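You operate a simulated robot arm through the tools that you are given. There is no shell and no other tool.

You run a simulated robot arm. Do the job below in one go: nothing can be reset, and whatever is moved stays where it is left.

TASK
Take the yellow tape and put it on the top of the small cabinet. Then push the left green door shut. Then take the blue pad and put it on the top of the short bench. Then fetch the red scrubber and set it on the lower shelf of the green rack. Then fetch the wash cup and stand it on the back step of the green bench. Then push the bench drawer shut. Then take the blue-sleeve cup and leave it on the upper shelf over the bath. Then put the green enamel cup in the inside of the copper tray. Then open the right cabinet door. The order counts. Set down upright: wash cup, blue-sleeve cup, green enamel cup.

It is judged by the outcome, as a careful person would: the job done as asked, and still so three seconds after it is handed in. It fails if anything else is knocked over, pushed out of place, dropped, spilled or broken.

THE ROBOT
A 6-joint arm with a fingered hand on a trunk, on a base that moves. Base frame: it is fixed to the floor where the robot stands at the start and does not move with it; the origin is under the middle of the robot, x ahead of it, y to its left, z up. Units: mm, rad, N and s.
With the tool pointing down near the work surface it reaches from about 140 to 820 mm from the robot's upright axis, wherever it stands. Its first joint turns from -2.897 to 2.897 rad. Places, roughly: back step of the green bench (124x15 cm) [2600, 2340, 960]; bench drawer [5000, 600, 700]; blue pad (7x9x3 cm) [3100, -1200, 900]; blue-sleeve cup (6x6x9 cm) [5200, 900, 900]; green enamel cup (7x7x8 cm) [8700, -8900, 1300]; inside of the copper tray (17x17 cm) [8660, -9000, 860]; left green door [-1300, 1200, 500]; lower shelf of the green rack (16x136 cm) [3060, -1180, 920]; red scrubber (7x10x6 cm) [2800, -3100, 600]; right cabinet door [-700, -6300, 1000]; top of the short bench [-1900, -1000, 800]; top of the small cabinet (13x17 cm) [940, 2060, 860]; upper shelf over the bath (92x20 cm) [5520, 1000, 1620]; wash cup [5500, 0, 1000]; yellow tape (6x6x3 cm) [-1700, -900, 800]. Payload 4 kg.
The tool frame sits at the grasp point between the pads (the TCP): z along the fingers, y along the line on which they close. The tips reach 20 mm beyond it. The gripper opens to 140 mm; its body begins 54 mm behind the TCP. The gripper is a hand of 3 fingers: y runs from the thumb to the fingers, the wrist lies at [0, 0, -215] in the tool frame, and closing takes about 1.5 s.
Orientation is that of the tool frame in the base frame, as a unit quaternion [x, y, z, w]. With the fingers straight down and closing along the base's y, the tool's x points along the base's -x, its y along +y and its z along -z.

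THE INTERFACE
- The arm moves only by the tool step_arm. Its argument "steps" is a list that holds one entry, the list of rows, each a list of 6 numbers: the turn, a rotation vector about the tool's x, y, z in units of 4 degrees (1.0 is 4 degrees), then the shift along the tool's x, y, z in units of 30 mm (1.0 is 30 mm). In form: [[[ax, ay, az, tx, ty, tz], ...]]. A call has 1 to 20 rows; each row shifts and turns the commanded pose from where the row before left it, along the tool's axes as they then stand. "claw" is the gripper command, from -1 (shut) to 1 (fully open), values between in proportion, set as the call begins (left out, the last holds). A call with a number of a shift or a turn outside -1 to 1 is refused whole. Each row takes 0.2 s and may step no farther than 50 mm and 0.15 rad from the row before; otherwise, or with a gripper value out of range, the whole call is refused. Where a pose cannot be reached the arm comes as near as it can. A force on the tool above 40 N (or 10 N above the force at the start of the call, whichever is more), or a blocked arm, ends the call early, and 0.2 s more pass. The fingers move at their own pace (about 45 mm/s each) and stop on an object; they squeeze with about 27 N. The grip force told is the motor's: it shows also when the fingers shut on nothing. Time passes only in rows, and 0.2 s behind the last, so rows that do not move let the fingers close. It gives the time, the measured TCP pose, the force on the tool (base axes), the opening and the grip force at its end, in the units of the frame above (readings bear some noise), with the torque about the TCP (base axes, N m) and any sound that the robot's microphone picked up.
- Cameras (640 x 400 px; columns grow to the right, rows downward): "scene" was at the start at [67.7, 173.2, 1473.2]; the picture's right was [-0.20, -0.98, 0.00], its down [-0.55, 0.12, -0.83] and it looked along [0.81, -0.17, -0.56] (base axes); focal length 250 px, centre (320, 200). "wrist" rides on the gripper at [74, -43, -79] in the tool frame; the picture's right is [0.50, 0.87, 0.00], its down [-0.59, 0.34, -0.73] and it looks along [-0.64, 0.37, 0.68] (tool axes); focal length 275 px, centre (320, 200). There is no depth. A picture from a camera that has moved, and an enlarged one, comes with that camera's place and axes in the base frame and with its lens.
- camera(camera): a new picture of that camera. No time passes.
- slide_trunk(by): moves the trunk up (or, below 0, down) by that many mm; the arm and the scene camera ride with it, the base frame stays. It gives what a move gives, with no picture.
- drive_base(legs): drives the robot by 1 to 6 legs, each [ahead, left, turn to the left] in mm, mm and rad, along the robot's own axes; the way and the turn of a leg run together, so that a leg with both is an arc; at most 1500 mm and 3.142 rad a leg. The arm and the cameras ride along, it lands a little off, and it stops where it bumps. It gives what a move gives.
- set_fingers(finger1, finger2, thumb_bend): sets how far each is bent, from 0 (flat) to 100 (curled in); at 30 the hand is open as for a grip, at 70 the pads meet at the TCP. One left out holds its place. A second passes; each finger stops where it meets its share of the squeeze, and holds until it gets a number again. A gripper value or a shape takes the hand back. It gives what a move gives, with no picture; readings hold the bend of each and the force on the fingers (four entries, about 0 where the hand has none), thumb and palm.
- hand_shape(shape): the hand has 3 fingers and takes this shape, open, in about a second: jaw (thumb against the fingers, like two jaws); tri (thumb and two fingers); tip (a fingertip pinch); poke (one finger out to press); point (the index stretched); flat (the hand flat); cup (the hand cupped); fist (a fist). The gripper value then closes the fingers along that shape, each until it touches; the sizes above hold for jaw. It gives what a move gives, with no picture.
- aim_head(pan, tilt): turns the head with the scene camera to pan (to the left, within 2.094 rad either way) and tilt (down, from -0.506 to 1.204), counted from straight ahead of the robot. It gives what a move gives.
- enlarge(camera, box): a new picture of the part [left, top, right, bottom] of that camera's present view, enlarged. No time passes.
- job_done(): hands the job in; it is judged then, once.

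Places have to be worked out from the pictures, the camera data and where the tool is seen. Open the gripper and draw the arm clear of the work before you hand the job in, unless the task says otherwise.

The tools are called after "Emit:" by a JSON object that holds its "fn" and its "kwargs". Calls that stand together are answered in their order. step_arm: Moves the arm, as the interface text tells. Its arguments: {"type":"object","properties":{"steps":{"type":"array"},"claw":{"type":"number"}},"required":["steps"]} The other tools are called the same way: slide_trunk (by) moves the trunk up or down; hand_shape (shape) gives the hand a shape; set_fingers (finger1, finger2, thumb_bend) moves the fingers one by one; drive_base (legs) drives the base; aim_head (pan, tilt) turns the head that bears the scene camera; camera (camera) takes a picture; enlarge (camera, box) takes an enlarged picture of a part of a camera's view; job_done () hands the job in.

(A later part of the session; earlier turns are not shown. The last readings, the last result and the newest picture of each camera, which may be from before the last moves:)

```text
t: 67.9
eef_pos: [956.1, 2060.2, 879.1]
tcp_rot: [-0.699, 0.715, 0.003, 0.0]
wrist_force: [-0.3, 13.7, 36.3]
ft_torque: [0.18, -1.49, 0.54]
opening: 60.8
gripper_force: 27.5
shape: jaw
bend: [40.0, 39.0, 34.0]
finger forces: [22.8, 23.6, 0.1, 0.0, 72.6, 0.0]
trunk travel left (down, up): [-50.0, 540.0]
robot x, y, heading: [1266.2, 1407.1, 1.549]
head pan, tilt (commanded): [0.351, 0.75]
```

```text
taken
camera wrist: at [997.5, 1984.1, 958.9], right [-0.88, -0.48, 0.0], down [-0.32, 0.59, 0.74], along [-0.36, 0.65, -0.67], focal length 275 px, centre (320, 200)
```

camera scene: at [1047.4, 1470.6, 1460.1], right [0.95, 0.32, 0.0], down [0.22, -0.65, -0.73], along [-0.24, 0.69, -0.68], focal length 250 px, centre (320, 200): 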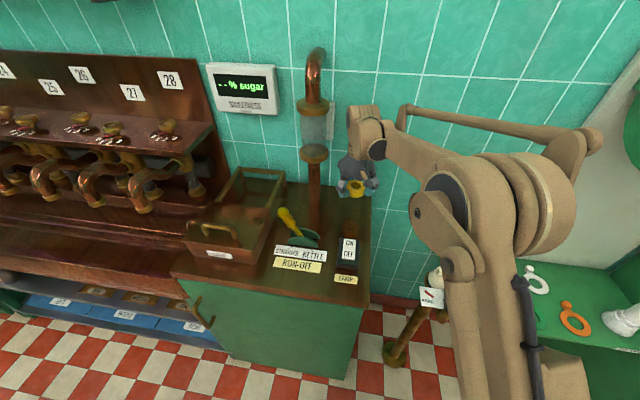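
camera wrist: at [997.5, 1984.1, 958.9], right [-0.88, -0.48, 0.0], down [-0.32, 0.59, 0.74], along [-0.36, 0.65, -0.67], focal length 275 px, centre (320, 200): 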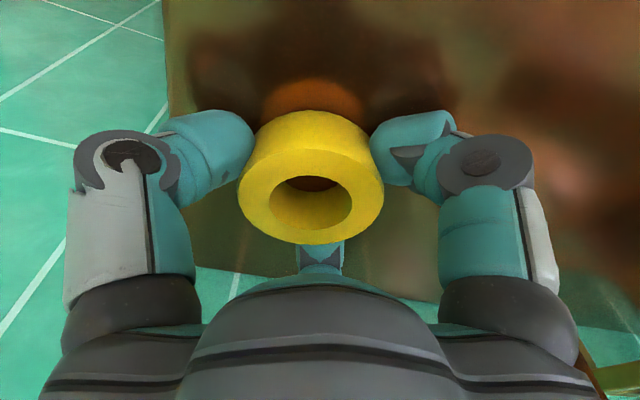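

Contact is made (36 N up at z≈879). I'll relieve the pressure by 2 mm, then open the fingers only to about 90 mm.

Emit:
{"fn": "step_arm", "kwargs": {"steps": [[[0, 0, 0, 0, 0, -0.07], [0, 0, 0, 0, 0, 0]]], "claw": -1}}

Emit:
{"fn": "step_arm", "kwargs": {"steps": [[[0, 0, 0, 0, 0, 0], [0, 0, 0, 0, 0, 0], [0, 0, 0, 0, 0, 0], [0, 0, 0, 0, 0, 0], [0, 0, 0, 0, 0, 0]]], "claw": 0.28}}

Emit:
{"fn": "camera", "kwargs": {"camera": "wrist"}}

```text
t: 68.5
eef_pos: [956.3, 2059.1, 879.5]
tcp_rot: [-0.699, 0.715, 0.003, 0.0]
wrist_force: [0.7, 5.0, 21.0]
ft_torque: [0.09, -0.91, 0.18]
opening: 60.6
gripper_force: 26.8
shape: jaw
bend: [40.0, 39.0, 34.0]
finger forces: [20.9, 22.1, 0.1, 0.1, 50.6, 0.1]
trunk travel left (down, up): [-50.0, 540.0]
robot x, y, heading: [1261.8, 1407.2, 1.553]
head pan, tilt (commanded): [0.351, 0.75]
```

```text
t: 69.7
eef_pos: [955.3, 2057.5, 880.0]
tcp_rot: [-0.7, 0.714, 0.002, -0.001]
wrist_force: [-4.8, -0.9, 21.8]
ft_torque: [-0.16, -0.06, -0.16]
opening: 80.8
gripper_force: 0.1
shape: jaw
bend: [30.0, 30.0, 29.0]
finger forces: [7.8, 5.3, 0.0, 0.1, 10.0, 0.0]
trunk travel left (down, up): [-50.0, 540.0]
robot x, y, heading: [1264.8, 1408.9, 1.546]
head pan, tilt (commanded): [0.351, 0.75]
```

```text
taken
camera wrist: at [996.2, 1982.8, 959.7], right [-0.88, -0.48, 0.0], down [-0.32, 0.59, 0.74], along [-0.36, 0.65, -0.68], focal length 275 px, centre (320, 200)
```

wrist: 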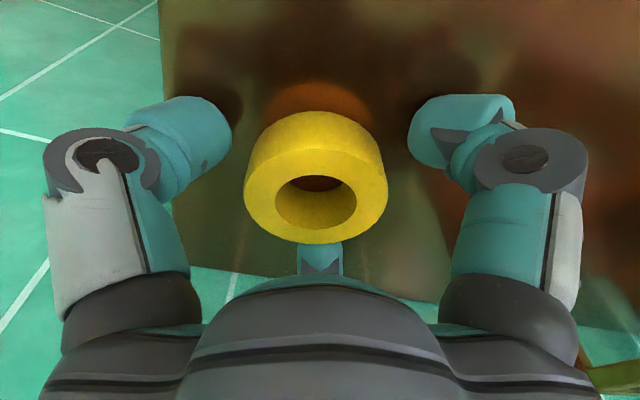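

The tape stands free on the cabinet top. I'll rise straight up, then retract toward the robot.

Emit:
{"fn": "step_arm", "kwargs": {"steps": [[[0, 0, 0, 0, 0, -0.5], [0, 0, 0, 0, 0, -0.9], [0, 0, 0, 0, 0, -0.9], [0, 0, 0, 0, 0, -0.9], [0, 0, 0, 0, 0, -0.9], [0, 0, 0, 0, 0, -0.9], [0, 0, 0, 0.8, -0.5, 0], [0, 0, 0, 0.8, -0.5, 0], [0, 0, 0, 0.8, -0.5, 0], [0, 0, 0, 0.8, -0.5, 0], [0, 0, 0, 0.8, -0.5, 0], [0, 0, 0, 0.8, -0.5, 0], [0, 0, 0, 0.8, -0.5, 0], [0, 0, 0, 0.8, -0.5, 0]]]}}

Emit:
{"fn": "enlarge", "kwargs": {"camera": "scene", "box": [170, 130, 400, 300]}}

```text
t: 72.7
eef_pos: [1071.4, 1866.3, 1028.3]
tcp_rot: [-0.7, 0.715, 0.002, 0.0]
wrist_force: [-0.1, 0.5, -0.5]
ft_torque: [0.01, 0.01, -0.02]
opening: 88.9
gripper_force: 0.0
shape: jaw
bend: [29.0, 29.0, 27.0]
finger forces: [0.0, 0.0, 0.0, 0.0, 0.1, 0.0]
trunk travel left (down, up): [-50.0, 540.0]
robot x, y, heading: [1264.1, 1406.4, 1.547]
head pan, tilt (commanded): [0.351, 0.75]
```

```text
2.35 times, centred on (285, 215) of scene
camera zoom: at [1047.7, 1469.9, 1460.2], right [0.95, 0.32, 0.0], down [0.22, -0.65, -0.73], along [-0.24, 0.69, -0.68], focal length 588 px, centre (402, 165)
```

zoom: 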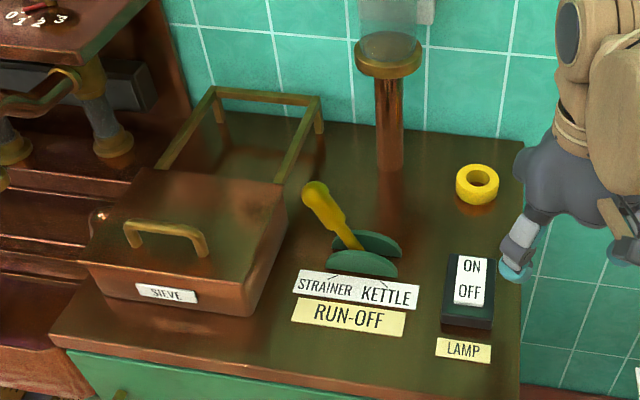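

The tape sits well on the cabinet top. Next is the left green door near (-1200,1200); I'll back off and drive along the front to a spot facing that cabinet.

Emit:
{"fn": "drive_base", "kwargs": {"legs": [[-850, 0, 0], [0, 1400, 0], [0, 700, 0], [0, 0, 0.18]]}}

Emit:
{"fn": "aim_head", "kwargs": {"pan": 0.2, "tilt": 0.6}}

Emit:
{"fn": "camera", "kwargs": {"camera": "scene"}}

```text
t: 87.9
eef_pos: [-1123.6, 1020.0, 1029.1]
tcp_rot: [0.761, -0.648, -0.002, 0.001]
wrist_force: [0.3, -1.0, 0.3]
ft_torque: [-0.02, -0.02, -0.03]
opening: 88.9
gripper_force: 0.1
shape: jaw
bend: [29.0, 29.0, 27.0]
finger forces: [0.0, 0.0, 0.0, 0.0, 0.0, 0.0]
trunk travel left (down, up): [-50.0, 540.0]
robot x, y, heading: [-849.7, 603.1, 1.728]
head pan, tilt (commanded): [0.351, 0.75]
```

```text
t: 88.6
eef_pos: [-1122.7, 1019.9, 1028.9]
tcp_rot: [0.761, -0.648, -0.001, 0.001]
wrist_force: [-0.1, -1.0, -0.8]
ft_torque: [0.01, 0.02, -0.01]
opening: 89.2
gripper_force: 0.0
shape: jaw
bend: [29.0, 29.0, 27.0]
finger forces: [0.0, 0.0, 0.1, 0.0, 0.1, 0.0]
trunk travel left (down, up): [-50.0, 540.0]
robot x, y, heading: [-849.2, 603.1, 1.731]
head pan, tilt (commanded): [0.201, 0.6]
```

```text
taken
camera scene: at [-1065.8, 637.0, 1473.0], right [0.94, 0.35, 0.0], down [0.2, -0.53, -0.82], along [-0.29, 0.77, -0.57], focal length 250 px, centre (320, 200)
```

scene: 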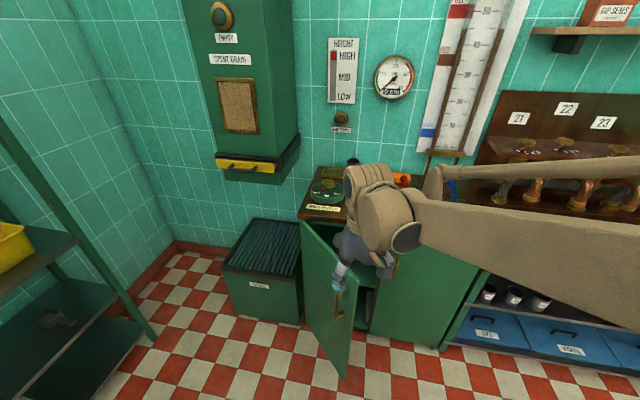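

The left door is hinged at about (-1425,1354), stands ~45° open with free edge near (-1130,1150), top z≈812. I'll close the fingers and tilt the hand ~48° forward so the fingertips can push the outer face without the palm reaching the countertop.

Emit:
{"fn": "step_arm", "kwargs": {"steps": [[[0, -1, 0, 0, 0, 0], [0, -1, 0, 0, 0, 0], [0, -1, 0, 0, 0, 0], [0, -1, 0, 0, 0, 0], [0, -1, 0, 0, 0, 0], [0, -1, 0, 0, 0, 0], [0, -1, 0, 0, 0, 0], [0, -1, 0, 0, 0, 0], [0, -1, 0, 0, 0, 0], [0, -1, 0, 0, 0, 0], [0, -1, 0, 0, 0, 0], [0, -1, 0, 0, 0, 0]]], "claw": -1}}

Emit:
{"fn": "camera", "kwargs": {"camera": "scene"}}

```text
t: 91.2
eef_pos: [-1123.4, 1020.5, 1029.0]
tcp_rot: [0.694, -0.593, -0.311, -0.263]
wrist_force: [0.4, 0.5, -0.8]
ft_torque: [-0.01, 0.01, -0.03]
opening: 0.0
gripper_force: 26.9
shape: jaw
bend: [73.0, 73.0, 70.0]
finger forces: [0.0, 0.0, 0.0, 0.1, 0.1, 0.0]
trunk travel left (down, up): [-50.0, 540.0]
robot x, y, heading: [-851.0, 603.2, 1.729]
head pan, tilt (commanded): [0.201, 0.6]
```

```text
taken
camera scene: at [-1065.7, 636.9, 1473.0], right [0.94, 0.35, 0.0], down [0.2, -0.53, -0.82], along [-0.29, 0.77, -0.57], focal length 250 px, centre (320, 200)
```

scene: 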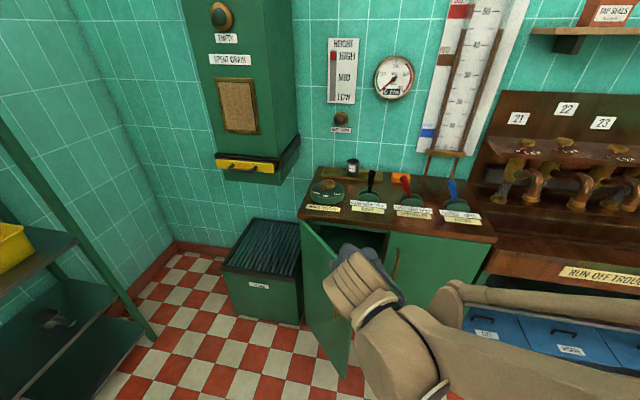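

The hand is tilted. I'll now lower it on the outer side of the door to about (-1235,1090,745).

Emit:
{"fn": "step_arm", "kwargs": {"steps": [[[0, 0, 0, 0.51, 0.331, 0.848], [0, 0, 0, 0.51, 0.331, 0.848], [0, 0, 0, 0.51, 0.331, 0.848], [0, 0, 0, 0.51, 0.331, 0.848], [0, 0, 0, 0.51, 0.331, 0.848], [0, 0, 0, 0.51, 0.331, 0.848], [0, 0, 0, 0.51, 0.331, 0.848], [0, 0, 0, 0.51, 0.331, 0.848], [0, 0, 0, 0.51, 0.331, 0.848], [0, 0, 0, 0.51, 0.331, 0.848]]], "claw": -1}}

Emit:
{"fn": "camera", "kwargs": {"camera": "scene"}}

Emit:
{"fn": "camera", "kwargs": {"camera": "wrist"}}

```text
t: 93.4
eef_pos: [-1254.7, 1105.4, 766.5]
tcp_rot: [0.694, -0.595, -0.309, -0.263]
wrist_force: [0.2, -0.6, 0.3]
ft_torque: [0.01, -0.04, -0.03]
opening: 0.4
gripper_force: 26.4
shape: jaw
bend: [73.0, 73.0, 70.0]
finger forces: [0.1, 0.1, 0.1, 0.1, 0.0, 0.0]
out of reach, approached as far as the arm can: row 7, 8, 9, 10
trunk travel left (down, up): [-50.0, 540.0]
robot x, y, heading: [-852.2, 602.7, 1.73]
head pan, tilt (commanded): [0.201, 0.6]
```

```text
taken
camera scene: at [-1066.1, 637.3, 1473.0], right [0.94, 0.35, 0.0], down [0.2, -0.53, -0.82], along [-0.29, 0.77, -0.57], focal length 250 px, centre (320, 200)
```

scene: 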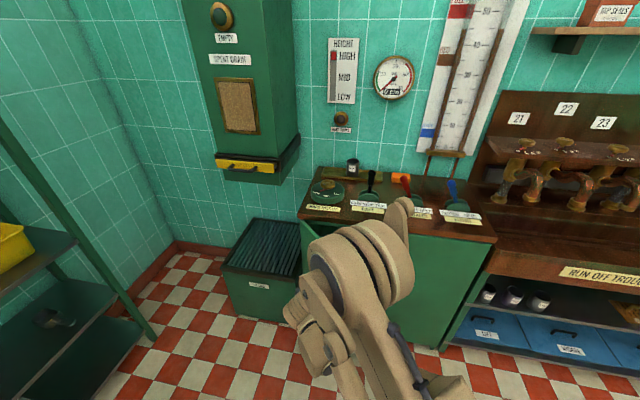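

```text
taken
camera wrist: at [-1196.4, 1005.3, 764.0], right [-0.8, -0.47, -0.37], down [-0.31, -0.2, 0.93], along [-0.51, 0.86, 0.02], focal length 275 px, centre (320, 200)
```

wrist: 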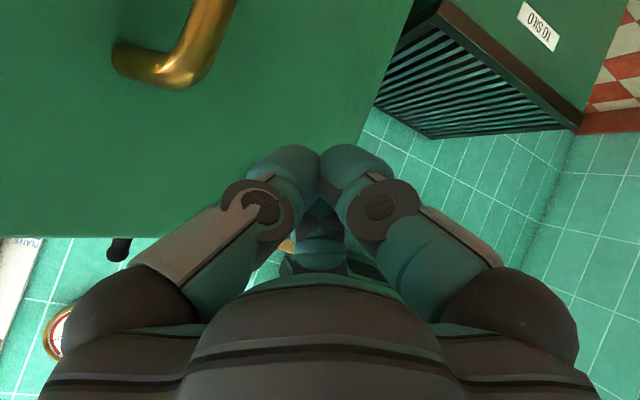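

The low reach ran out, and the handle sits at r≈300 mm from the hinge. I'll retract the hand, then drive the base closer, so the push can be done at r≈240 within comfortable reach.

Emit:
{"fn": "step_arm", "kwargs": {"steps": [[[0, 0, 0, 0.67, 0.63, -0.745], [0, 0, 0, 0.67, 0.63, -0.745], [0, 0, 0, 0.67, 0.63, -0.745], [0, 0, 0, 0.67, 0.63, -0.745], [0, 0, 0, 0, 0, 0]]], "claw": -1}}

Emit:
{"fn": "slide_trunk", "kwargs": {"by": -40}}

```text
t: 94.6
eef_pos: [-1321.8, 984.5, 777.1]
tcp_rot: [0.695, -0.594, -0.31, -0.263]
wrist_force: [0.1, 0.3, 0.4]
ft_torque: [0.03, 0.01, 0.0]
opening: 0.2
gripper_force: 26.9
shape: jaw
bend: [73.0, 73.0, 70.0]
finger forces: [0.0, 0.0, 0.0, 0.1, 0.1, 0.0]
out of reach, approached as far as the arm can: row 1, 2, 3
trunk travel left (down, up): [-50.0, 540.0]
robot x, y, heading: [-847.1, 603.4, 1.728]
head pan, tilt (commanded): [0.201, 0.6]
```

```text
t: 95.4
eef_pos: [-1322.2, 984.5, 736.1]
tcp_rot: [0.694, -0.594, -0.31, -0.263]
wrist_force: [-0.5, 0.0, 0.1]
ft_torque: [-0.02, 0.01, -0.02]
opening: 0.0
gripper_force: 27.0
shape: jaw
bend: [73.0, 73.0, 70.0]
finger forces: [0.0, 0.0, 0.1, 0.1, 0.1, 0.0]
trunk travel left (down, up): [-10.0, 580.0]
robot x, y, heading: [-850.5, 600.3, 1.732]
head pan, tilt (commanded): [0.201, 0.6]
```

The hand is at (-1322,984,736), well outside the door. I'll drive 158 ahead and 50 right, bringing the hand to about 95 mm off the door face.

Emit:
{"fn": "drive_base", "kwargs": {"legs": [[158, -60, 0]]}}

Emit:
{"fn": "camera", "kwargs": {"camera": "wrist"}}

Emit:
{"fn": "camera", "kwargs": {"camera": "scene"}}

```text
t: 96.9
eef_pos: [-1288.4, 1151.5, 735.8]
tcp_rot: [0.694, -0.595, -0.309, -0.263]
wrist_force: [-0.1, 0.8, -0.5]
ft_torque: [0.04, -0.04, 0.0]
opening: 0.2
gripper_force: 26.7
shape: jaw
bend: [73.0, 73.0, 70.0]
finger forces: [0.0, 0.0, 0.0, 0.0, 0.0, 0.0]
trunk travel left (down, up): [-10.0, 580.0]
robot x, y, heading: [-817.8, 768.7, 1.727]
head pan, tilt (commanded): [0.201, 0.6]
```

```text
taken
camera wrist: at [-1229.6, 1049.7, 734.9], right [-0.8, -0.47, -0.37], down [-0.31, -0.2, 0.93], along [-0.51, 0.86, 0.02], focal length 275 px, centre (320, 200)
```

wrist: 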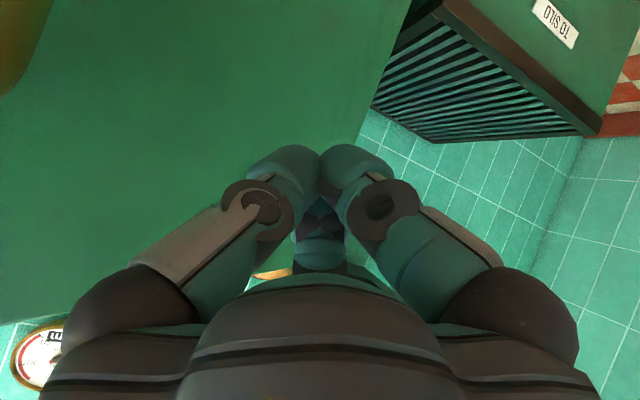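

```text
taken
camera scene: at [-1031.4, 803.3, 1433.0], right [0.94, 0.35, 0.0], down [0.2, -0.53, -0.82], along [-0.29, 0.77, -0.57], focal length 250 px, centre (320, 200)
```

scene: 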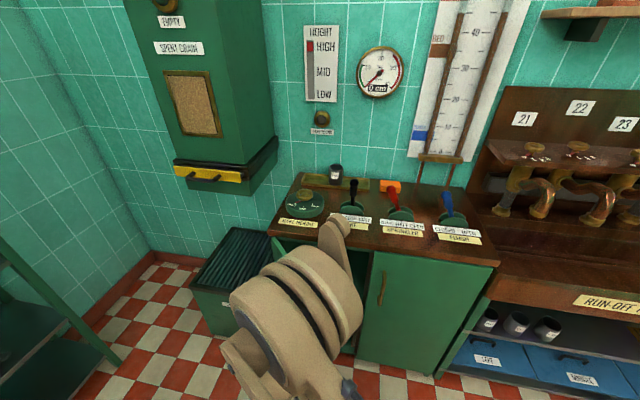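

The hand faces the door's outer face at r≈230 from the hinge. I'll push forward along the closing arc in steps.

Emit:
{"fn": "step_arm", "kwargs": {"steps": [[[0, 0, 0, -0.57, -0.526, 0.632], [0, 0, 0, -0.57, -0.526, 0.632], [0, 0, 0, -0.57, -0.526, 0.632], [0, 0, 0, -0.57, -0.526, 0.632], [0, 0, 0, -0.57, -0.526, 0.632]]], "claw": -1}}

Emit:
{"fn": "camera", "kwargs": {"camera": "wrist"}}

Emit:
{"fn": "camera", "kwargs": {"camera": "scene"}}

```text
t: 98.1
eef_pos: [-1229.1, 1289.3, 737.1]
tcp_rot: [0.694, -0.594, -0.309, -0.263]
wrist_force: [0.2, -0.1, 0.5]
ft_torque: [0.01, 0.01, 0.0]
opening: 0.0
gripper_force: 26.7
shape: jaw
bend: [73.0, 73.0, 70.0]
finger forces: [0.0, 0.0, 0.1, 0.0, 0.1, 0.0]
trunk travel left (down, up): [-10.0, 580.0]
robot x, y, heading: [-817.6, 770.6, 1.726]
head pan, tilt (commanded): [0.201, 0.6]
```

```text
taken
camera wrist: at [-1170.6, 1188.8, 735.4], right [-0.8, -0.47, -0.37], down [-0.31, -0.2, 0.93], along [-0.51, 0.86, 0.02], focal length 275 px, centre (320, 200)
```

wrist: 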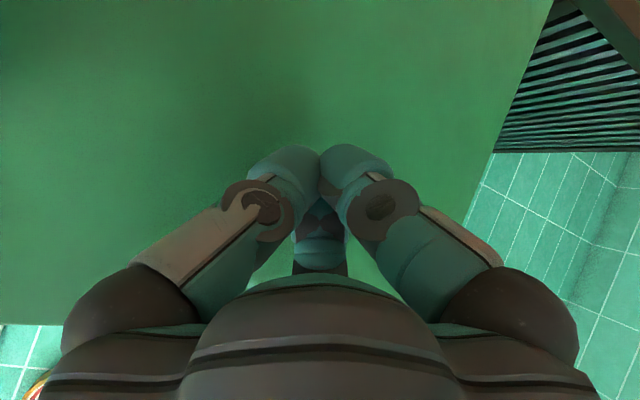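

```text
taken
camera scene: at [-1031.4, 803.4, 1433.0], right [0.94, 0.35, 0.0], down [0.2, -0.53, -0.82], along [-0.29, 0.77, -0.57], focal length 250 px, centre (320, 200)
```

scene: 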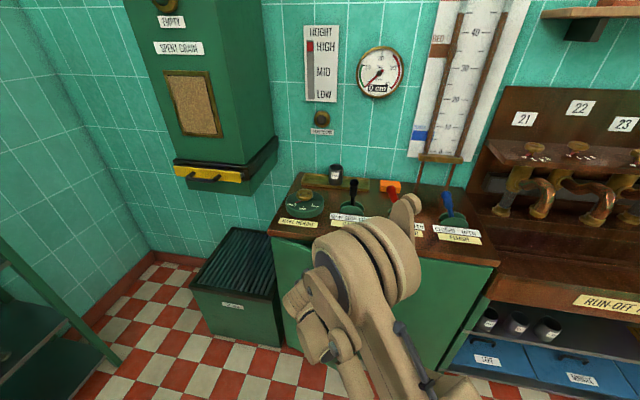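

The door is swinging with almost no resistance. I'll continue until it meets the cabinet.

Emit:
{"fn": "step_arm", "kwargs": {"steps": [[[0, 0, 0, -0.57, -0.45, 0.632], [0, 0, 0, -0.57, -0.45, 0.632], [0, 0, 0, -0.4, -0.3, 0.44], [0, 0, 0, -0.25, -0.15, 0.28], [0, 0, 0, -0.25, -0.15, 0.28], [0, 0, 0, -0.25, -0.15, 0.28]]], "claw": -1}}

Emit:
{"fn": "camera", "kwargs": {"camera": "wrist"}}

Emit:
{"fn": "camera", "kwargs": {"camera": "scene"}}

```text
t: 99.0
eef_pos: [-1208.2, 1362.7, 738.2]
tcp_rot: [0.697, -0.593, -0.308, -0.26]
wrist_force: [6.5, -21.6, 3.4]
ft_torque: [-0.06, -0.04, -0.05]
opening: 0.0
gripper_force: 27.5
shape: jaw
bend: [73.0, 73.0, 70.0]
finger forces: [0.0, 0.1, 0.1, 0.0, 0.1, 0.0]
trunk travel left (down, up): [-10.0, 580.0]
robot x, y, heading: [-818.1, 765.5, 1.737]
head pan, tilt (commanded): [0.201, 0.6]
stopped in row 4: the force on the tool passed its limit at 48 N (the readings are from after the stop); the commanded pose is now the measured one
```

```text
taken
camera wrist: at [-1147.6, 1262.0, 735.9], right [-0.8, -0.47, -0.37], down [-0.31, -0.2, 0.93], along [-0.51, 0.86, 0.01], focal length 275 px, centre (320, 200)
```

wrist: 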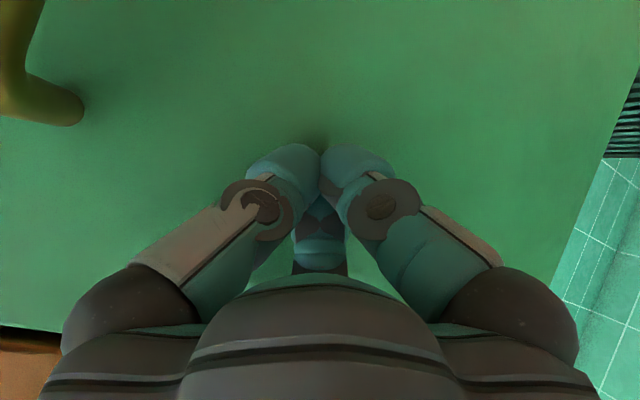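

```text
taken
camera scene: at [-1030.1, 799.0, 1433.3], right [0.94, 0.35, 0.0], down [0.2, -0.53, -0.83], along [-0.29, 0.77, -0.56], focal length 250 px, centre (320, 200)
```

scene: 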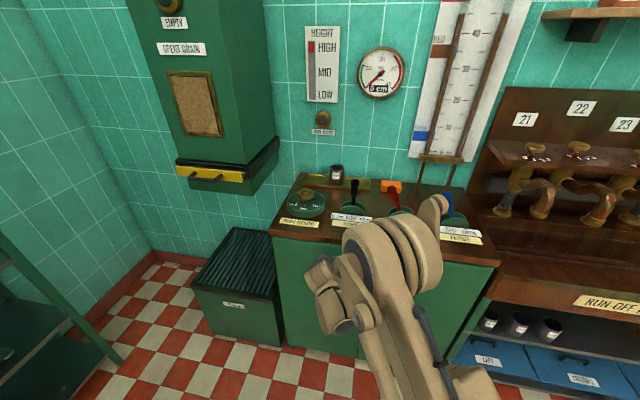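

A firm stop at 48 N suggests the door meets the cabinet. I'll pull the hand back and look.

Emit:
{"fn": "step_arm", "kwargs": {"steps": [[[0, 0, 0, 0.57, 0.4, -0.632], [0, 0, 0, 0.57, 0.4, -0.632], [0, 0, 0, 0.57, 0.4, -0.632], [0, 0, 0, 0.57, 0.4, -0.632], [0, 0, 0, 0.57, 0.4, -0.632], [0, 0, 0, 0.57, 0.4, -0.632], [0, 0, 0, 0.0, 0.4, -0.8], [0, 0, 0, -0.4, 0.4, -0.8], [0, 0, 0, -0.4, 0.4, -0.8], [0, 0, 0, -0.4, 0.4, -0.8], [0, 0, 0, -0.4, 0.4, -0.8]]], "claw": -1}}

Emit:
{"fn": "camera", "kwargs": {"camera": "scene"}}

Emit:
{"fn": "camera", "kwargs": {"camera": "wrist"}}

```text
t: 101.4
eef_pos: [-1307.5, 1138.6, 855.1]
tcp_rot: [0.697, -0.593, -0.309, -0.26]
wrist_force: [0.0, -0.4, 1.0]
ft_torque: [-0.01, 0.03, -0.01]
opening: 0.0
gripper_force: 27.2
shape: jaw
bend: [73.0, 73.0, 70.0]
finger forces: [0.1, 0.0, 0.0, 0.0, 0.0, 0.0]
out of reach, approached as far as the arm can: row 6
trunk travel left (down, up): [-10.0, 580.0]
robot x, y, heading: [-814.5, 768.5, 1.734]
head pan, tilt (commanded): [0.201, 0.6]
```

```text
taken
camera scene: at [-1031.3, 801.7, 1433.0], right [0.94, 0.35, 0.0], down [0.2, -0.53, -0.82], along [-0.29, 0.77, -0.57], focal length 250 px, centre (320, 200)
```

scene: 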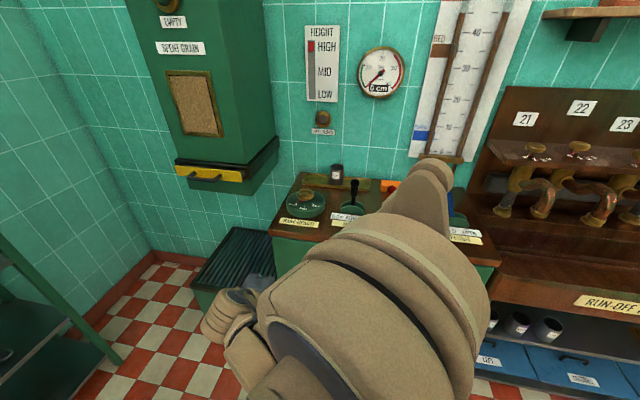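

```text
taken
camera wrist: at [-1246.7, 1038.0, 854.5], right [-0.8, -0.47, -0.37], down [-0.31, -0.2, 0.93], along [-0.51, 0.86, 0.01], focal length 275 px, centre (320, 200)
```

wrist: 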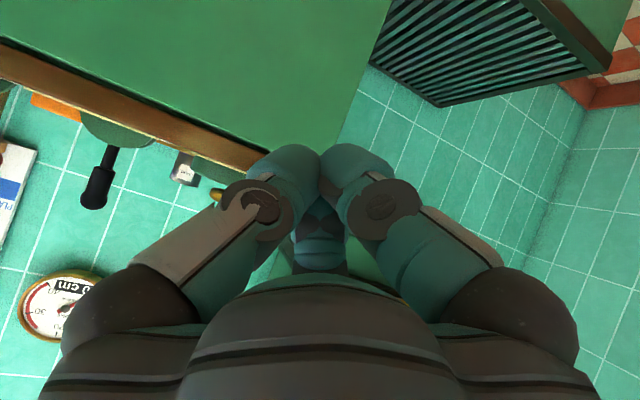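

The arm blocks the view. I'll level the hand back to pointing down, raise it, and drive back to check the door.

Emit:
{"fn": "step_arm", "kwargs": {"steps": [[[0, 0, 0, 0.2, -0.3, -0.9], [0, 0, 0, 0.2, -0.3, -0.9], [0, 0, 0, 0.2, -0.3, -0.9], [0, 1, 0, 0, 0, 0], [0, 1, 0, 0, 0, 0], [0, 1, 0, 0, 0, 0], [0, 1, 0, 0, 0, 0], [0, 1, 0, 0, 0, 0], [0, 1, 0, 0, 0, 0], [0, 1, 0, 0, 0, 0], [0, 1, 0, 0, 0, 0], [0, 1, 0, 0, 0, 0], [0, 1, 0, 0, 0, 0], [0, 1, 0, 0, 0, 0], [0, 1, 0, 0, 0, 0]]], "claw": -1}}

Emit:
{"fn": "drive_base", "kwargs": {"legs": [[-350, 0, 0]]}}

Emit:
{"fn": "slide_trunk", "kwargs": {"by": 40}}

Emit:
{"fn": "camera", "kwargs": {"camera": "scene"}}

```text
t: 104.6
eef_pos: [-1268.2, 1072.7, 896.5]
tcp_rot: [0.761, -0.648, 0.002, 0.004]
wrist_force: [0.5, 0.3, 0.1]
ft_torque: [-0.03, 0.04, 0.04]
opening: 0.1
gripper_force: 26.8
shape: jaw
bend: [73.0, 73.0, 70.0]
finger forces: [0.0, 0.0, 0.0, 0.0, 0.1, 0.0]
trunk travel left (down, up): [-10.0, 580.0]
robot x, y, heading: [-815.0, 769.9, 1.735]
head pan, tilt (commanded): [0.201, 0.6]
```

```text
t: 106.9
eef_pos: [-1210.8, 724.2, 895.6]
tcp_rot: [0.761, -0.648, 0.001, 0.004]
wrist_force: [0.6, 0.7, 0.1]
ft_torque: [0.03, 0.01, 0.0]
opening: 0.0
gripper_force: 26.7
shape: jaw
bend: [73.0, 73.0, 70.0]
finger forces: [0.0, 0.0, 0.0, 0.0, 0.0, 0.0]
trunk travel left (down, up): [-10.0, 580.0]
robot x, y, heading: [-760.0, 417.0, 1.73]
head pan, tilt (commanded): [0.201, 0.6]
```

```text
t: 107.8
eef_pos: [-1211.4, 723.2, 936.9]
tcp_rot: [0.762, -0.648, 0.002, 0.004]
wrist_force: [-0.8, 0.4, 0.5]
ft_torque: [0.04, 0.03, -0.01]
opening: 0.0
gripper_force: 26.4
shape: jaw
bend: [73.0, 73.0, 70.0]
finger forces: [0.0, 0.1, 0.0, 0.0, 0.0, 0.0]
trunk travel left (down, up): [-50.0, 540.0]
robot x, y, heading: [-759.0, 418.1, 1.733]
head pan, tilt (commanded): [0.201, 0.6]
```

```text
taken
camera scene: at [-975.2, 453.2, 1473.0], right [0.94, 0.35, 0.0], down [0.2, -0.53, -0.82], along [-0.29, 0.77, -0.57], focal length 250 px, centre (320, 200)
```

scene: 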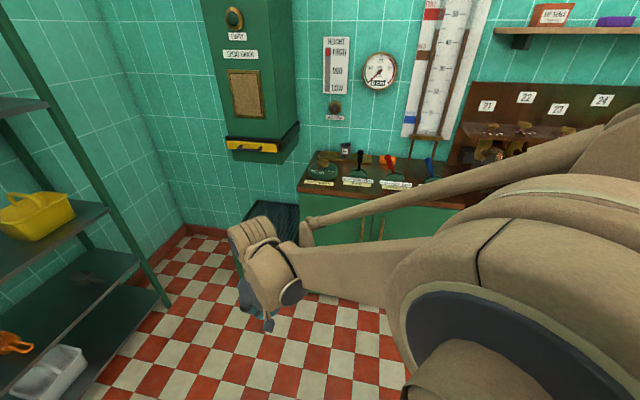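

Emit:
{"fn": "enlarge", "kwargs": {"camera": "scene", "box": [270, 140, 500, 320]}}

```text
2.22 times, centred on (385, 230) of scene
camera zoom: at [-975.2, 453.2, 1473.0], right [0.94, 0.35, 0.0], down [0.2, -0.53, -0.82], along [-0.29, 0.77, -0.57], focal length 555 px, centre (176, 133)
```

zoom: 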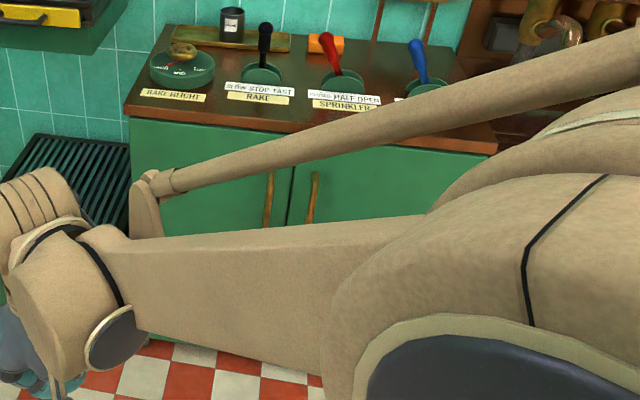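

The left door is flush with the right one: shut. Next is the blue pad, apparently on the rack beyond the partition wall; I'll turn to face +x and drive down the hall to look.

Emit:
{"fn": "drive_base", "kwargs": {"legs": [[-150, 0, 0], [0, 0, -1.73], [1450, 0, 0], [1450, 0, 0]]}}

Emit:
{"fn": "aim_head", "kwargs": {"pan": 0.3, "tilt": 0.3}}

Emit:
{"fn": "camera", "kwargs": {"camera": "scene"}}

Emit:
{"fn": "aim_head", "kwargs": {"pan": -0.5, "tilt": 0.3}}

Emit:
{"fn": "camera", "kwargs": {"camera": "scene"}}

```text
t: 127.0
eef_pos: [2552.7, 632.1, 936.8]
tcp_rot: [0.007, 1.0, 0.001, -0.004]
wrist_force: [-0.1, 1.6, 0.4]
ft_torque: [0.02, 0.02, 0.0]
opening: 0.3
gripper_force: 26.7
shape: jaw
bend: [73.0, 73.0, 70.0]
finger forces: [0.1, 0.1, 0.0, 0.0, 0.0, 0.0]
trunk travel left (down, up): [-50.0, 540.0]
robot x, y, heading: [2177.1, 237.6, -0.016]
head pan, tilt (commanded): [0.201, 0.6]
```

```text
t: 127.8
eef_pos: [2553.1, 632.2, 937.1]
tcp_rot: [0.007, 1.0, 0.001, -0.003]
wrist_force: [-0.3, 0.2, 0.3]
ft_torque: [-0.01, -0.03, 0.02]
opening: 0.1
gripper_force: 27.0
shape: jaw
bend: [73.0, 73.0, 70.0]
finger forces: [0.1, 0.0, 0.0, 0.0, 0.1, 0.0]
trunk travel left (down, up): [-50.0, 540.0]
robot x, y, heading: [2179.4, 240.9, -0.009]
head pan, tilt (commanded): [0.3, 0.3]
```

```text
taken
camera scene: at [2247.5, 458.7, 1500.4], right [0.28, -0.96, 0.0], down [-0.28, -0.08, -0.95], along [0.92, 0.27, -0.3], focal length 250 px, centre (320, 200)
```

scene: 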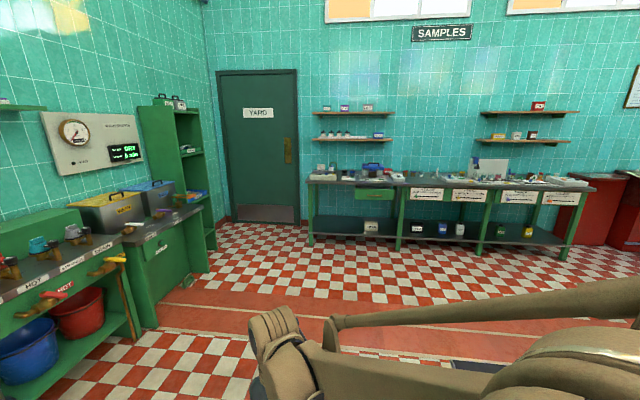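

```text
t: 128.9
eef_pos: [2553.5, 633.2, 936.9]
tcp_rot: [0.007, 1.0, 0.002, -0.004]
wrist_force: [0.5, 0.2, -1.3]
ft_torque: [-0.02, 0.01, 0.04]
opening: 0.1
gripper_force: 26.9
shape: jaw
bend: [73.0, 73.0, 70.0]
finger forces: [0.0, 0.1, 0.1, 0.1, 0.0, 0.0]
trunk travel left (down, up): [-50.0, 540.0]
robot x, y, heading: [2175.3, 234.8, -0.015]
head pan, tilt (commanded): [-0.499, 0.3]
```

```text
taken
camera scene: at [2239.3, 386.6, 1500.5], right [-0.49, -0.87, 0.0], down [-0.26, 0.14, -0.96], along [0.83, -0.47, -0.3], focal length 250 px, centre (320, 200)
```

scene: 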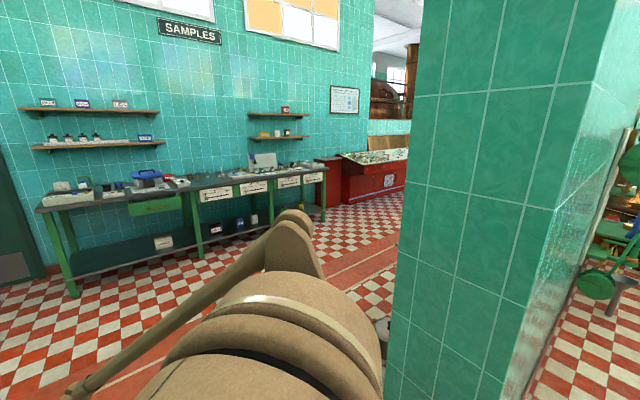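

The wall's far face should hold the rack, and a stanchion (~(3080,50)) and cone (~(3320,270)) stand in the passage. I'll swing the arm to the robot's right side to clear the camera's forward view.

Emit:
{"fn": "step_arm", "kwargs": {"steps": [[[0, 0, 0, 0, -1, -0.2], [0, 0, 0, 0, -1, -0.2], [0, 0, 0, 0, -1, -0.2], [0, 0, 0, 0, -1, -0.2], [0, 0, 0, 0, -1, -0.2], [0, 0, 0, 0, -1, -0.2], [0, 0, 0, 0, -1, -0.2], [0, 0, 0, 0, -1, -0.2], [0, 0, 0, 0, -1, -0.2], [0, 0, 0, 0, -1, -0.2], [0, 0, 0, 0, -1, -0.2], [0, 0, 0, 0, -1, -0.2], [0, 0, 0, 0, -1, -0.2], [0, 0, 0, 0, -1, -0.2], [0, 0, 0, 0, -1, -0.2], [0, 0, 0, 0, -1, -0.2], [0, 0, 0, 0, -1, -0.2], [0, 0, 0, 0, -1, -0.2], [0, 0, 0, 0, -1, -0.2], [0, 0, 0, 0, -1, -0.2]]], "claw": -1}}

Emit:
{"fn": "aim_head", "kwargs": {"pan": 0.1, "tilt": 0.6}}

Emit:
{"fn": "camera", "kwargs": {"camera": "scene"}}

```text
t: 133.1
eef_pos: [2544.2, 30.0, 1053.4]
tcp_rot: [0.007, 1.0, 0.002, -0.003]
wrist_force: [0.4, -0.1, -0.2]
ft_torque: [0.0, 0.0, -0.02]
opening: 0.0
gripper_force: 27.0
shape: jaw
bend: [73.0, 73.0, 70.0]
finger forces: [0.0, 0.0, 0.0, 0.0, 0.1, 0.0]
trunk travel left (down, up): [-50.0, 540.0]
robot x, y, heading: [2171.4, 238.5, -0.012]
head pan, tilt (commanded): [-0.499, 0.3]
```

```text
t: 134.1
eef_pos: [2544.5, 31.6, 1054.6]
tcp_rot: [0.007, 1.0, 0.002, -0.004]
wrist_force: [0.2, 0.0, -0.1]
ft_torque: [-0.01, -0.04, -0.02]
opening: 0.0
gripper_force: 26.6
shape: jaw
bend: [73.0, 73.0, 70.0]
finger forces: [0.1, 0.0, 0.0, 0.0, 0.0, 0.1]
trunk travel left (down, up): [-50.0, 540.0]
robot x, y, heading: [2174.8, 245.0, -0.013]
head pan, tilt (commanded): [0.099, 0.6]
```

```text
taken
camera scene: at [2246.0, 439.5, 1473.1], right [0.08, -1.0, 0.0], down [-0.56, -0.05, -0.83], along [0.82, 0.07, -0.56], focal length 250 px, centre (320, 200)
```

scene: 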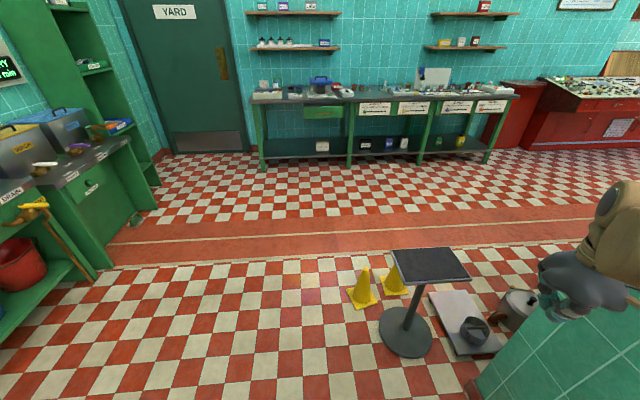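

Two cones, a small stand, a board with pan and a copper pot are on the floor near the wall end. I'll go around them on the far-left side (y≈850), then turn to face the rack from the +x side.

Emit:
{"fn": "drive_base", "kwargs": {"legs": [[300, 600, 0], [1380, 20, 0], [0, 0, 1.57], [0, 0, 1.57]]}}

Emit:
{"fn": "aim_head", "kwargs": {"pan": 0.6, "tilt": 0.5}}

Emit:
{"fn": "camera", "kwargs": {"camera": "scene"}}

```text
t: 152.1
eef_pos: [3506.3, 1047.6, 1054.4]
tcp_rot: [1.0, -0.004, 0.003, 0.001]
wrist_force: [-0.1, 0.2, 0.2]
ft_torque: [-0.03, 0.02, -0.02]
opening: 0.1
gripper_force: 27.2
shape: jaw
bend: [73.0, 73.0, 70.0]
finger forces: [0.0, 0.1, 0.0, 0.0, 0.0, 0.0]
trunk travel left (down, up): [-50.0, 540.0]
robot x, y, heading: [3878.2, 842.0, 3.138]
head pan, tilt (commanded): [0.099, 0.6]
```

```text
t: 153.0
eef_pos: [3505.6, 1046.8, 1054.2]
tcp_rot: [1.0, -0.004, 0.003, 0.002]
wrist_force: [-0.4, -0.3, -0.3]
ft_torque: [-0.04, -0.01, 0.01]
opening: 0.0
gripper_force: 26.6
shape: jaw
bend: [73.0, 73.0, 70.0]
finger forces: [0.0, 0.0, 0.0, 0.1, 0.1, 0.1]
trunk travel left (down, up): [-50.0, 540.0]
robot x, y, heading: [3877.6, 840.6, 3.133]
head pan, tilt (commanded): [0.6, 0.499]
```

```text
taken
camera scene: at [3821.5, 601.8, 1482.1], right [-0.56, 0.83, 0.0], down [0.4, 0.27, -0.88], along [-0.73, -0.49, -0.48], focal length 250 px, centre (320, 200)
```

scene: 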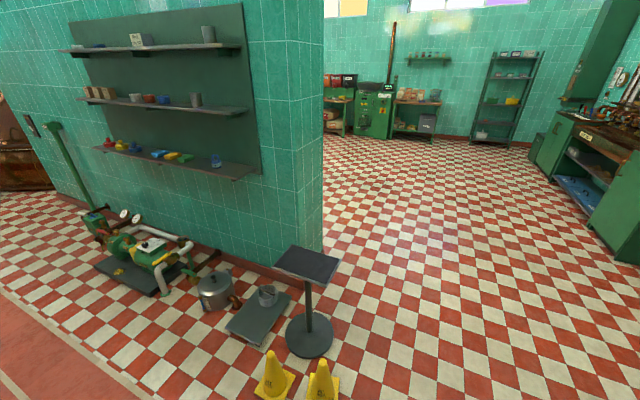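

The rack is on the far face with the lower shelf carrying coloured items, one being blue. I'll enlarge to identify the blue pad.

Emit:
{"fn": "enlarge", "kwargs": {"camera": "scene", "box": [60, 80, 270, 210]}}

Emit:
{"fn": "enlarge", "kwargs": {"camera": "scene", "box": [60, 190, 350, 370]}}

```text
3.05 times, centred on (165, 145) of scene
camera zoom: at [3821.5, 601.8, 1482.1], right [-0.56, 0.83, 0.0], down [0.4, 0.27, -0.88], along [-0.73, -0.49, -0.48], focal length 762 px, centre (792, 368)
```

zoom: 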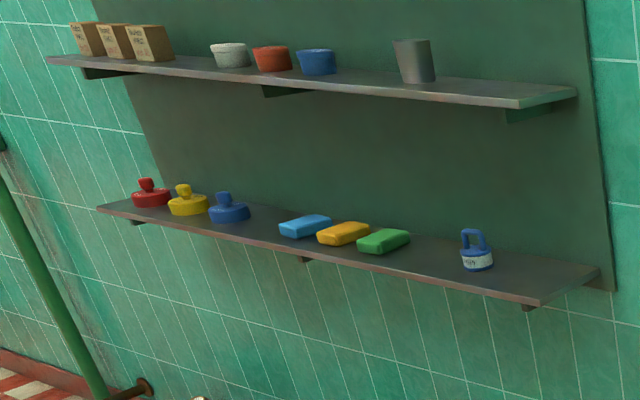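

```text
2.21 times, centred on (205, 280) of scene
camera zoom: at [3821.5, 601.8, 1482.1], right [-0.56, 0.83, 0.0], down [0.4, 0.27, -0.88], along [-0.73, -0.49, -0.48], focal length 552 px, centre (574, 23)
```

zoom: 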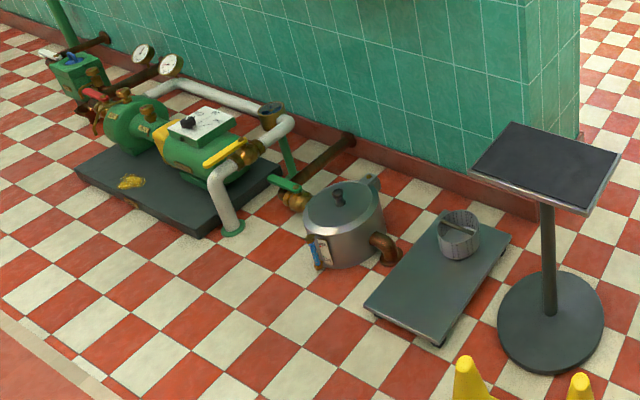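

The light-blue pad lies on the lower shelf near (3068,-1206), with a pump plate on the floor in front (front edge x≈3480–3590). I'll drive along x≈3870 to face it.

Emit:
{"fn": "drive_base", "kwargs": {"legs": [[0, 1000, 0], [0, 980, 0], [0, 0, 0.17]]}}

Emit:
{"fn": "aim_head", "kwargs": {"pan": 0.1, "tilt": 0.6}}

Emit:
{"fn": "camera", "kwargs": {"camera": "scene"}}

Emit:
{"fn": "aim_head", "kwargs": {"pan": 0.1, "tilt": 1.2}}

Emit:
{"fn": "camera", "kwargs": {"camera": "scene"}}

```text
t: 163.6
eef_pos: [3465.5, -996.7, 1055.2]
tcp_rot: [0.997, 0.083, 0.003, 0.002]
wrist_force: [0.0, -0.7, -0.8]
ft_torque: [0.02, 0.02, 0.01]
opening: 0.2
gripper_force: 26.9
shape: jaw
bend: [73.0, 73.0, 70.0]
finger forces: [0.0, 0.1, 0.0, 0.0, 0.0, 0.1]
trunk travel left (down, up): [-50.0, 540.0]
robot x, y, heading: [3866.2, -1133.8, -2.972]
head pan, tilt (commanded): [0.6, 0.499]
```

```text
t: 164.5
eef_pos: [3464.8, -996.7, 1055.2]
tcp_rot: [0.997, 0.083, 0.003, 0.001]
wrist_force: [-0.2, 0.6, 0.4]
ft_torque: [-0.02, -0.04, 0.03]
opening: 0.1
gripper_force: 27.2
shape: jaw
bend: [73.0, 73.0, 70.0]
finger forces: [0.0, 0.1, 0.0, 0.1, 0.0, 0.0]
trunk travel left (down, up): [-50.0, 540.0]
robot x, y, heading: [3869.8, -1137.3, -2.978]
head pan, tilt (commanded): [0.099, 0.6]
```

```text
taken
camera scene: at [3833.7, -1341.8, 1473.1], right [-0.26, 0.96, 0.0], down [0.55, 0.15, -0.83], along [-0.8, -0.22, -0.56], focal length 250 px, centre (320, 200)
```

scene: 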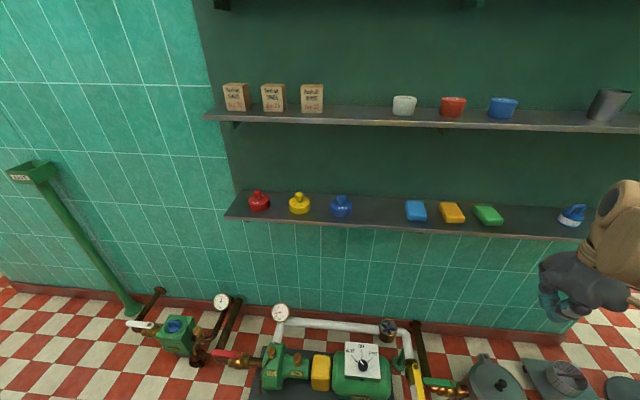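

```text
t: 165.5
eef_pos: [3465.2, -996.1, 1056.3]
tcp_rot: [0.997, 0.083, 0.004, 0.002]
wrist_force: [0.6, 0.2, -0.2]
ft_torque: [-0.01, -0.01, 0.02]
opening: 0.0
gripper_force: 27.4
shape: jaw
bend: [73.0, 73.0, 70.0]
finger forces: [0.0, 0.0, 0.0, 0.1, 0.1, 0.0]
trunk travel left (down, up): [-50.0, 540.0]
robot x, y, heading: [3865.9, -1139.1, -2.978]
head pan, tilt (commanded): [0.099, 1.201]
```

```text
taken
camera scene: at [3865.0, -1333.2, 1428.5], right [-0.26, 0.96, 0.0], down [0.9, 0.24, -0.36], along [-0.35, -0.1, -0.93], focal length 250 px, centre (320, 200)
```

scene: 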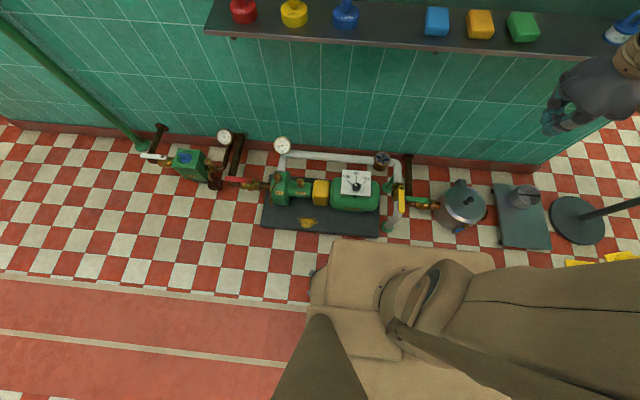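

I'm about 50 mm short of the pump plate and the pad is ~800 mm away; the shelf above means I should approach with a forward-tilted hand. First a close look at the pad's orientation.

Emit:
{"fn": "aim_head", "kwargs": {"pan": 0.0, "tilt": 0.7}}

Emit:
{"fn": "enlarge", "kwargs": {"camera": "scene", "box": [280, 80, 560, 255]}}

```text
t: 166.4
eef_pos: [3466.3, -997.0, 1055.1]
tcp_rot: [0.997, 0.083, 0.003, 0.002]
wrist_force: [-0.5, 0.4, -0.4]
ft_torque: [0.0, -0.03, 0.01]
opening: 0.1
gripper_force: 27.0
shape: jaw
bend: [73.0, 73.0, 70.0]
finger forces: [0.0, 0.0, 0.0, 0.1, 0.0, 0.0]
trunk travel left (down, up): [-50.0, 540.0]
robot x, y, heading: [3868.3, -1137.8, -2.979]
head pan, tilt (commanded): [0.0, 0.7]
```

```text
2.29 times, centred on (420, 168) of scene
camera zoom: at [3835.3, -1332.6, 1464.4], right [-0.17, 0.99, 0.0], down [0.64, 0.11, -0.76], along [-0.75, -0.13, -0.64], focal length 571 px, centre (91, 274)
```

zoom: 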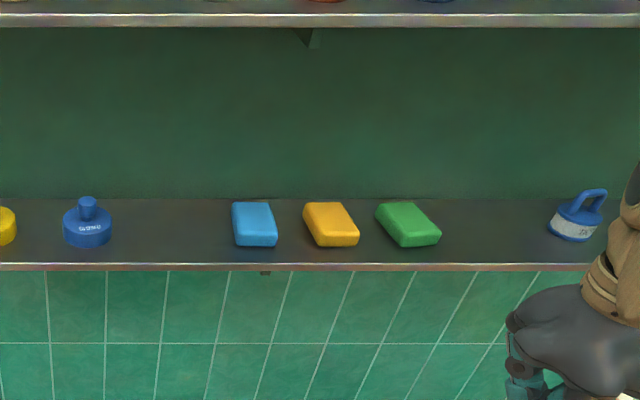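

The pad's 9 cm side points into the shelf, with only ~55 mm to the yellow pad on its right. I'll tilt the hand 24° forward and turn it ~64° about its axis so one digit goes on the free left side and two on the right corners.

Emit:
{"fn": "step_arm", "kwargs": {"steps": [[[0, -1, 0, 0, 0, 0], [0, -1, 0, 0, 0, 0], [0, -1, 0, 0, 0, 0], [0, -1, 0, 0, 0, 0], [0, -1, 0, 0, 0, 0], [0, -1, 0, 0, 0, 0], [0, 0, 1, 0, 0, 0], [0, 0, 1, 0, 0, 0], [0, 0, 1, 0, 0, 0], [0, 0, 1, 0, 0, 0], [0, 0, 1, 0, 0, 0], [0, 0, 1, 0, 0, 0], [0, 0, 1, 0, 0, 0], [0, 0, 1, 0, 0, 0], [0, 0, 1, 0, 0, 0], [0, 0, 1, 0, 0, 0]]], "claw": 0.79}}

Emit:
{"fn": "step_arm", "kwargs": {"steps": [[[0, 0, 1, 0, 0, 0], [0, 0, 1, 0, 0, 0], [0, 0, 1, 0, 0, 0], [0, 0, 1, 0, 0, 0], [0, 0, 1, 0, 0, 0], [0, 0, 1, 0, 0, 0]]], "claw": 0.79}}

Emit:
{"fn": "camera", "kwargs": {"camera": "wrist"}}

Emit:
{"fn": "camera", "kwargs": {"camera": "scene"}}

```text
t: 169.8
eef_pos: [3465.5, -995.2, 1056.1]
tcp_rot: [0.944, -0.258, -0.185, 0.088]
wrist_force: [0.5, 0.2, 0.0]
ft_torque: [0.03, -0.01, 0.01]
opening: 125.4
gripper_force: 0.1
shape: jaw
bend: [24.0, 24.0, 23.0]
finger forces: [0.1, 0.0, 0.1, 0.1, 0.0, 0.0]
trunk travel left (down, up): [-50.0, 540.0]
robot x, y, heading: [3869.7, -1135.7, -2.979]
head pan, tilt (commanded): [0.0, 0.7]
```

```text
t: 171.2
eef_pos: [3465.8, -996.2, 1055.3]
tcp_rot: [0.87, -0.449, -0.164, 0.124]
wrist_force: [0.3, 0.2, 0.5]
ft_torque: [0.0, -0.02, 0.01]
opening: 125.4
gripper_force: 0.1
shape: jaw
bend: [24.0, 24.0, 23.0]
finger forces: [0.0, 0.1, 0.0, 0.1, 0.0, 0.0]
trunk travel left (down, up): [-50.0, 540.0]
robot x, y, heading: [3866.5, -1135.9, -2.976]
head pan, tilt (commanded): [0.0, 0.7]
```

```text
taken
camera wrist: at [3568.2, -1028.0, 1099.8], right [-0.37, -0.9, 0.23], down [-0.28, 0.34, 0.9], along [-0.89, 0.27, -0.38], focal length 275 px, centre (320, 200)
```

wrist: 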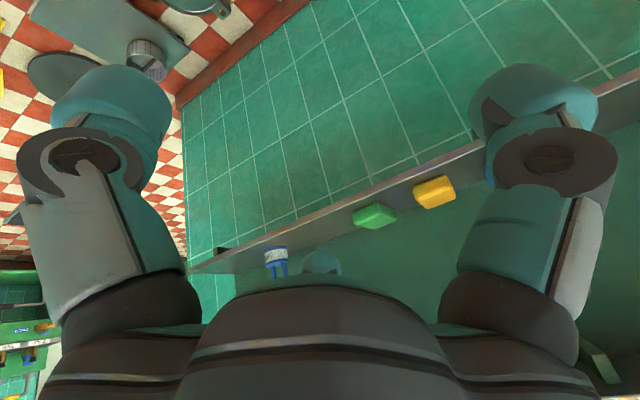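

```text
taken
camera scene: at [3835.3, -1332.6, 1464.4], right [-0.17, 0.99, 0.0], down [0.64, 0.11, -0.76], along [-0.75, -0.13, -0.64], focal length 250 px, centre (320, 200)
```

scene: 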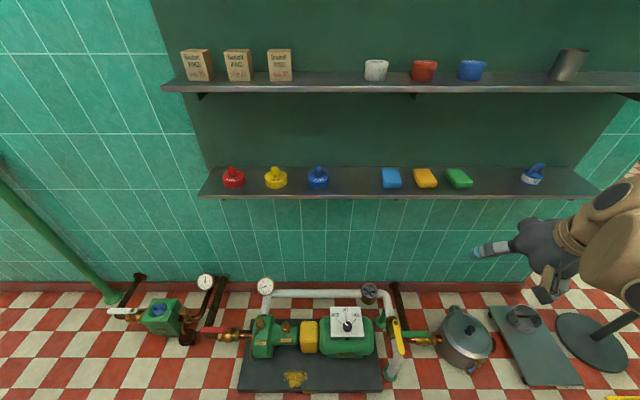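

The hand is oriented as planned. I'll move 230 mm forward and 122 mm left, stopping short of the shelf for a closer look.

Emit:
{"fn": "step_arm", "kwargs": {"steps": [[[0, 0, 0, 0.085, 0.857, 0.448], [0, 0, 0, 0.085, 0.857, 0.448], [0, 0, 0, 0.085, 0.857, 0.448], [0, 0, 0, 0.085, 0.857, 0.448], [0, 0, 0, 0.085, 0.857, 0.448], [0, 0, 0, 0.085, 0.857, 0.448], [0, 0, 0, 0.085, 0.857, 0.448], [0, 0, 0, 0.085, 0.857, 0.448], [0, 0, 0, 0.085, 0.857, 0.448]]], "claw": 0.79}}

Emit:
{"fn": "camera", "kwargs": {"camera": "wrist"}}

Emit:
{"fn": "camera", "kwargs": {"camera": "scene"}}

```text
t: 173.2
eef_pos: [3258.6, -1154.5, 1024.9]
tcp_rot: [0.87, -0.448, -0.163, 0.124]
wrist_force: [-0.2, -0.4, 0.4]
ft_torque: [-0.03, -0.04, -0.08]
opening: 125.5
gripper_force: 0.1
shape: jaw
bend: [24.0, 24.0, 23.0]
finger forces: [0.0, 0.1, 0.1, 0.1, 0.1, 0.1]
trunk travel left (down, up): [-50.0, 540.0]
robot x, y, heading: [3867.9, -1135.4, -2.978]
head pan, tilt (commanded): [0.0, 0.7]
```

```text
taken
camera wrist: at [3361.9, -1186.6, 1068.9], right [-0.37, -0.9, 0.23], down [-0.28, 0.34, 0.9], along [-0.89, 0.27, -0.38], focal length 275 px, centre (320, 200)
```

wrist: 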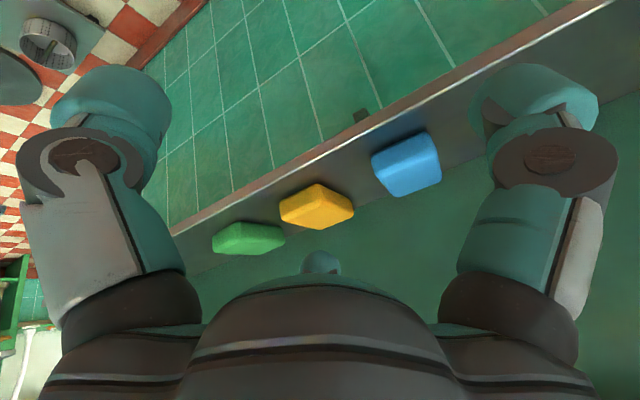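

```text
taken
camera scene: at [3834.7, -1332.8, 1464.4], right [-0.16, 0.99, 0.0], down [0.64, 0.11, -0.76], along [-0.75, -0.13, -0.64], focal length 250 px, centre (320, 200)
```

scene: 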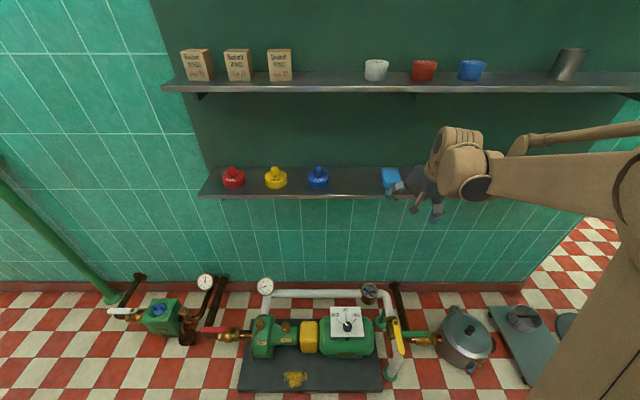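

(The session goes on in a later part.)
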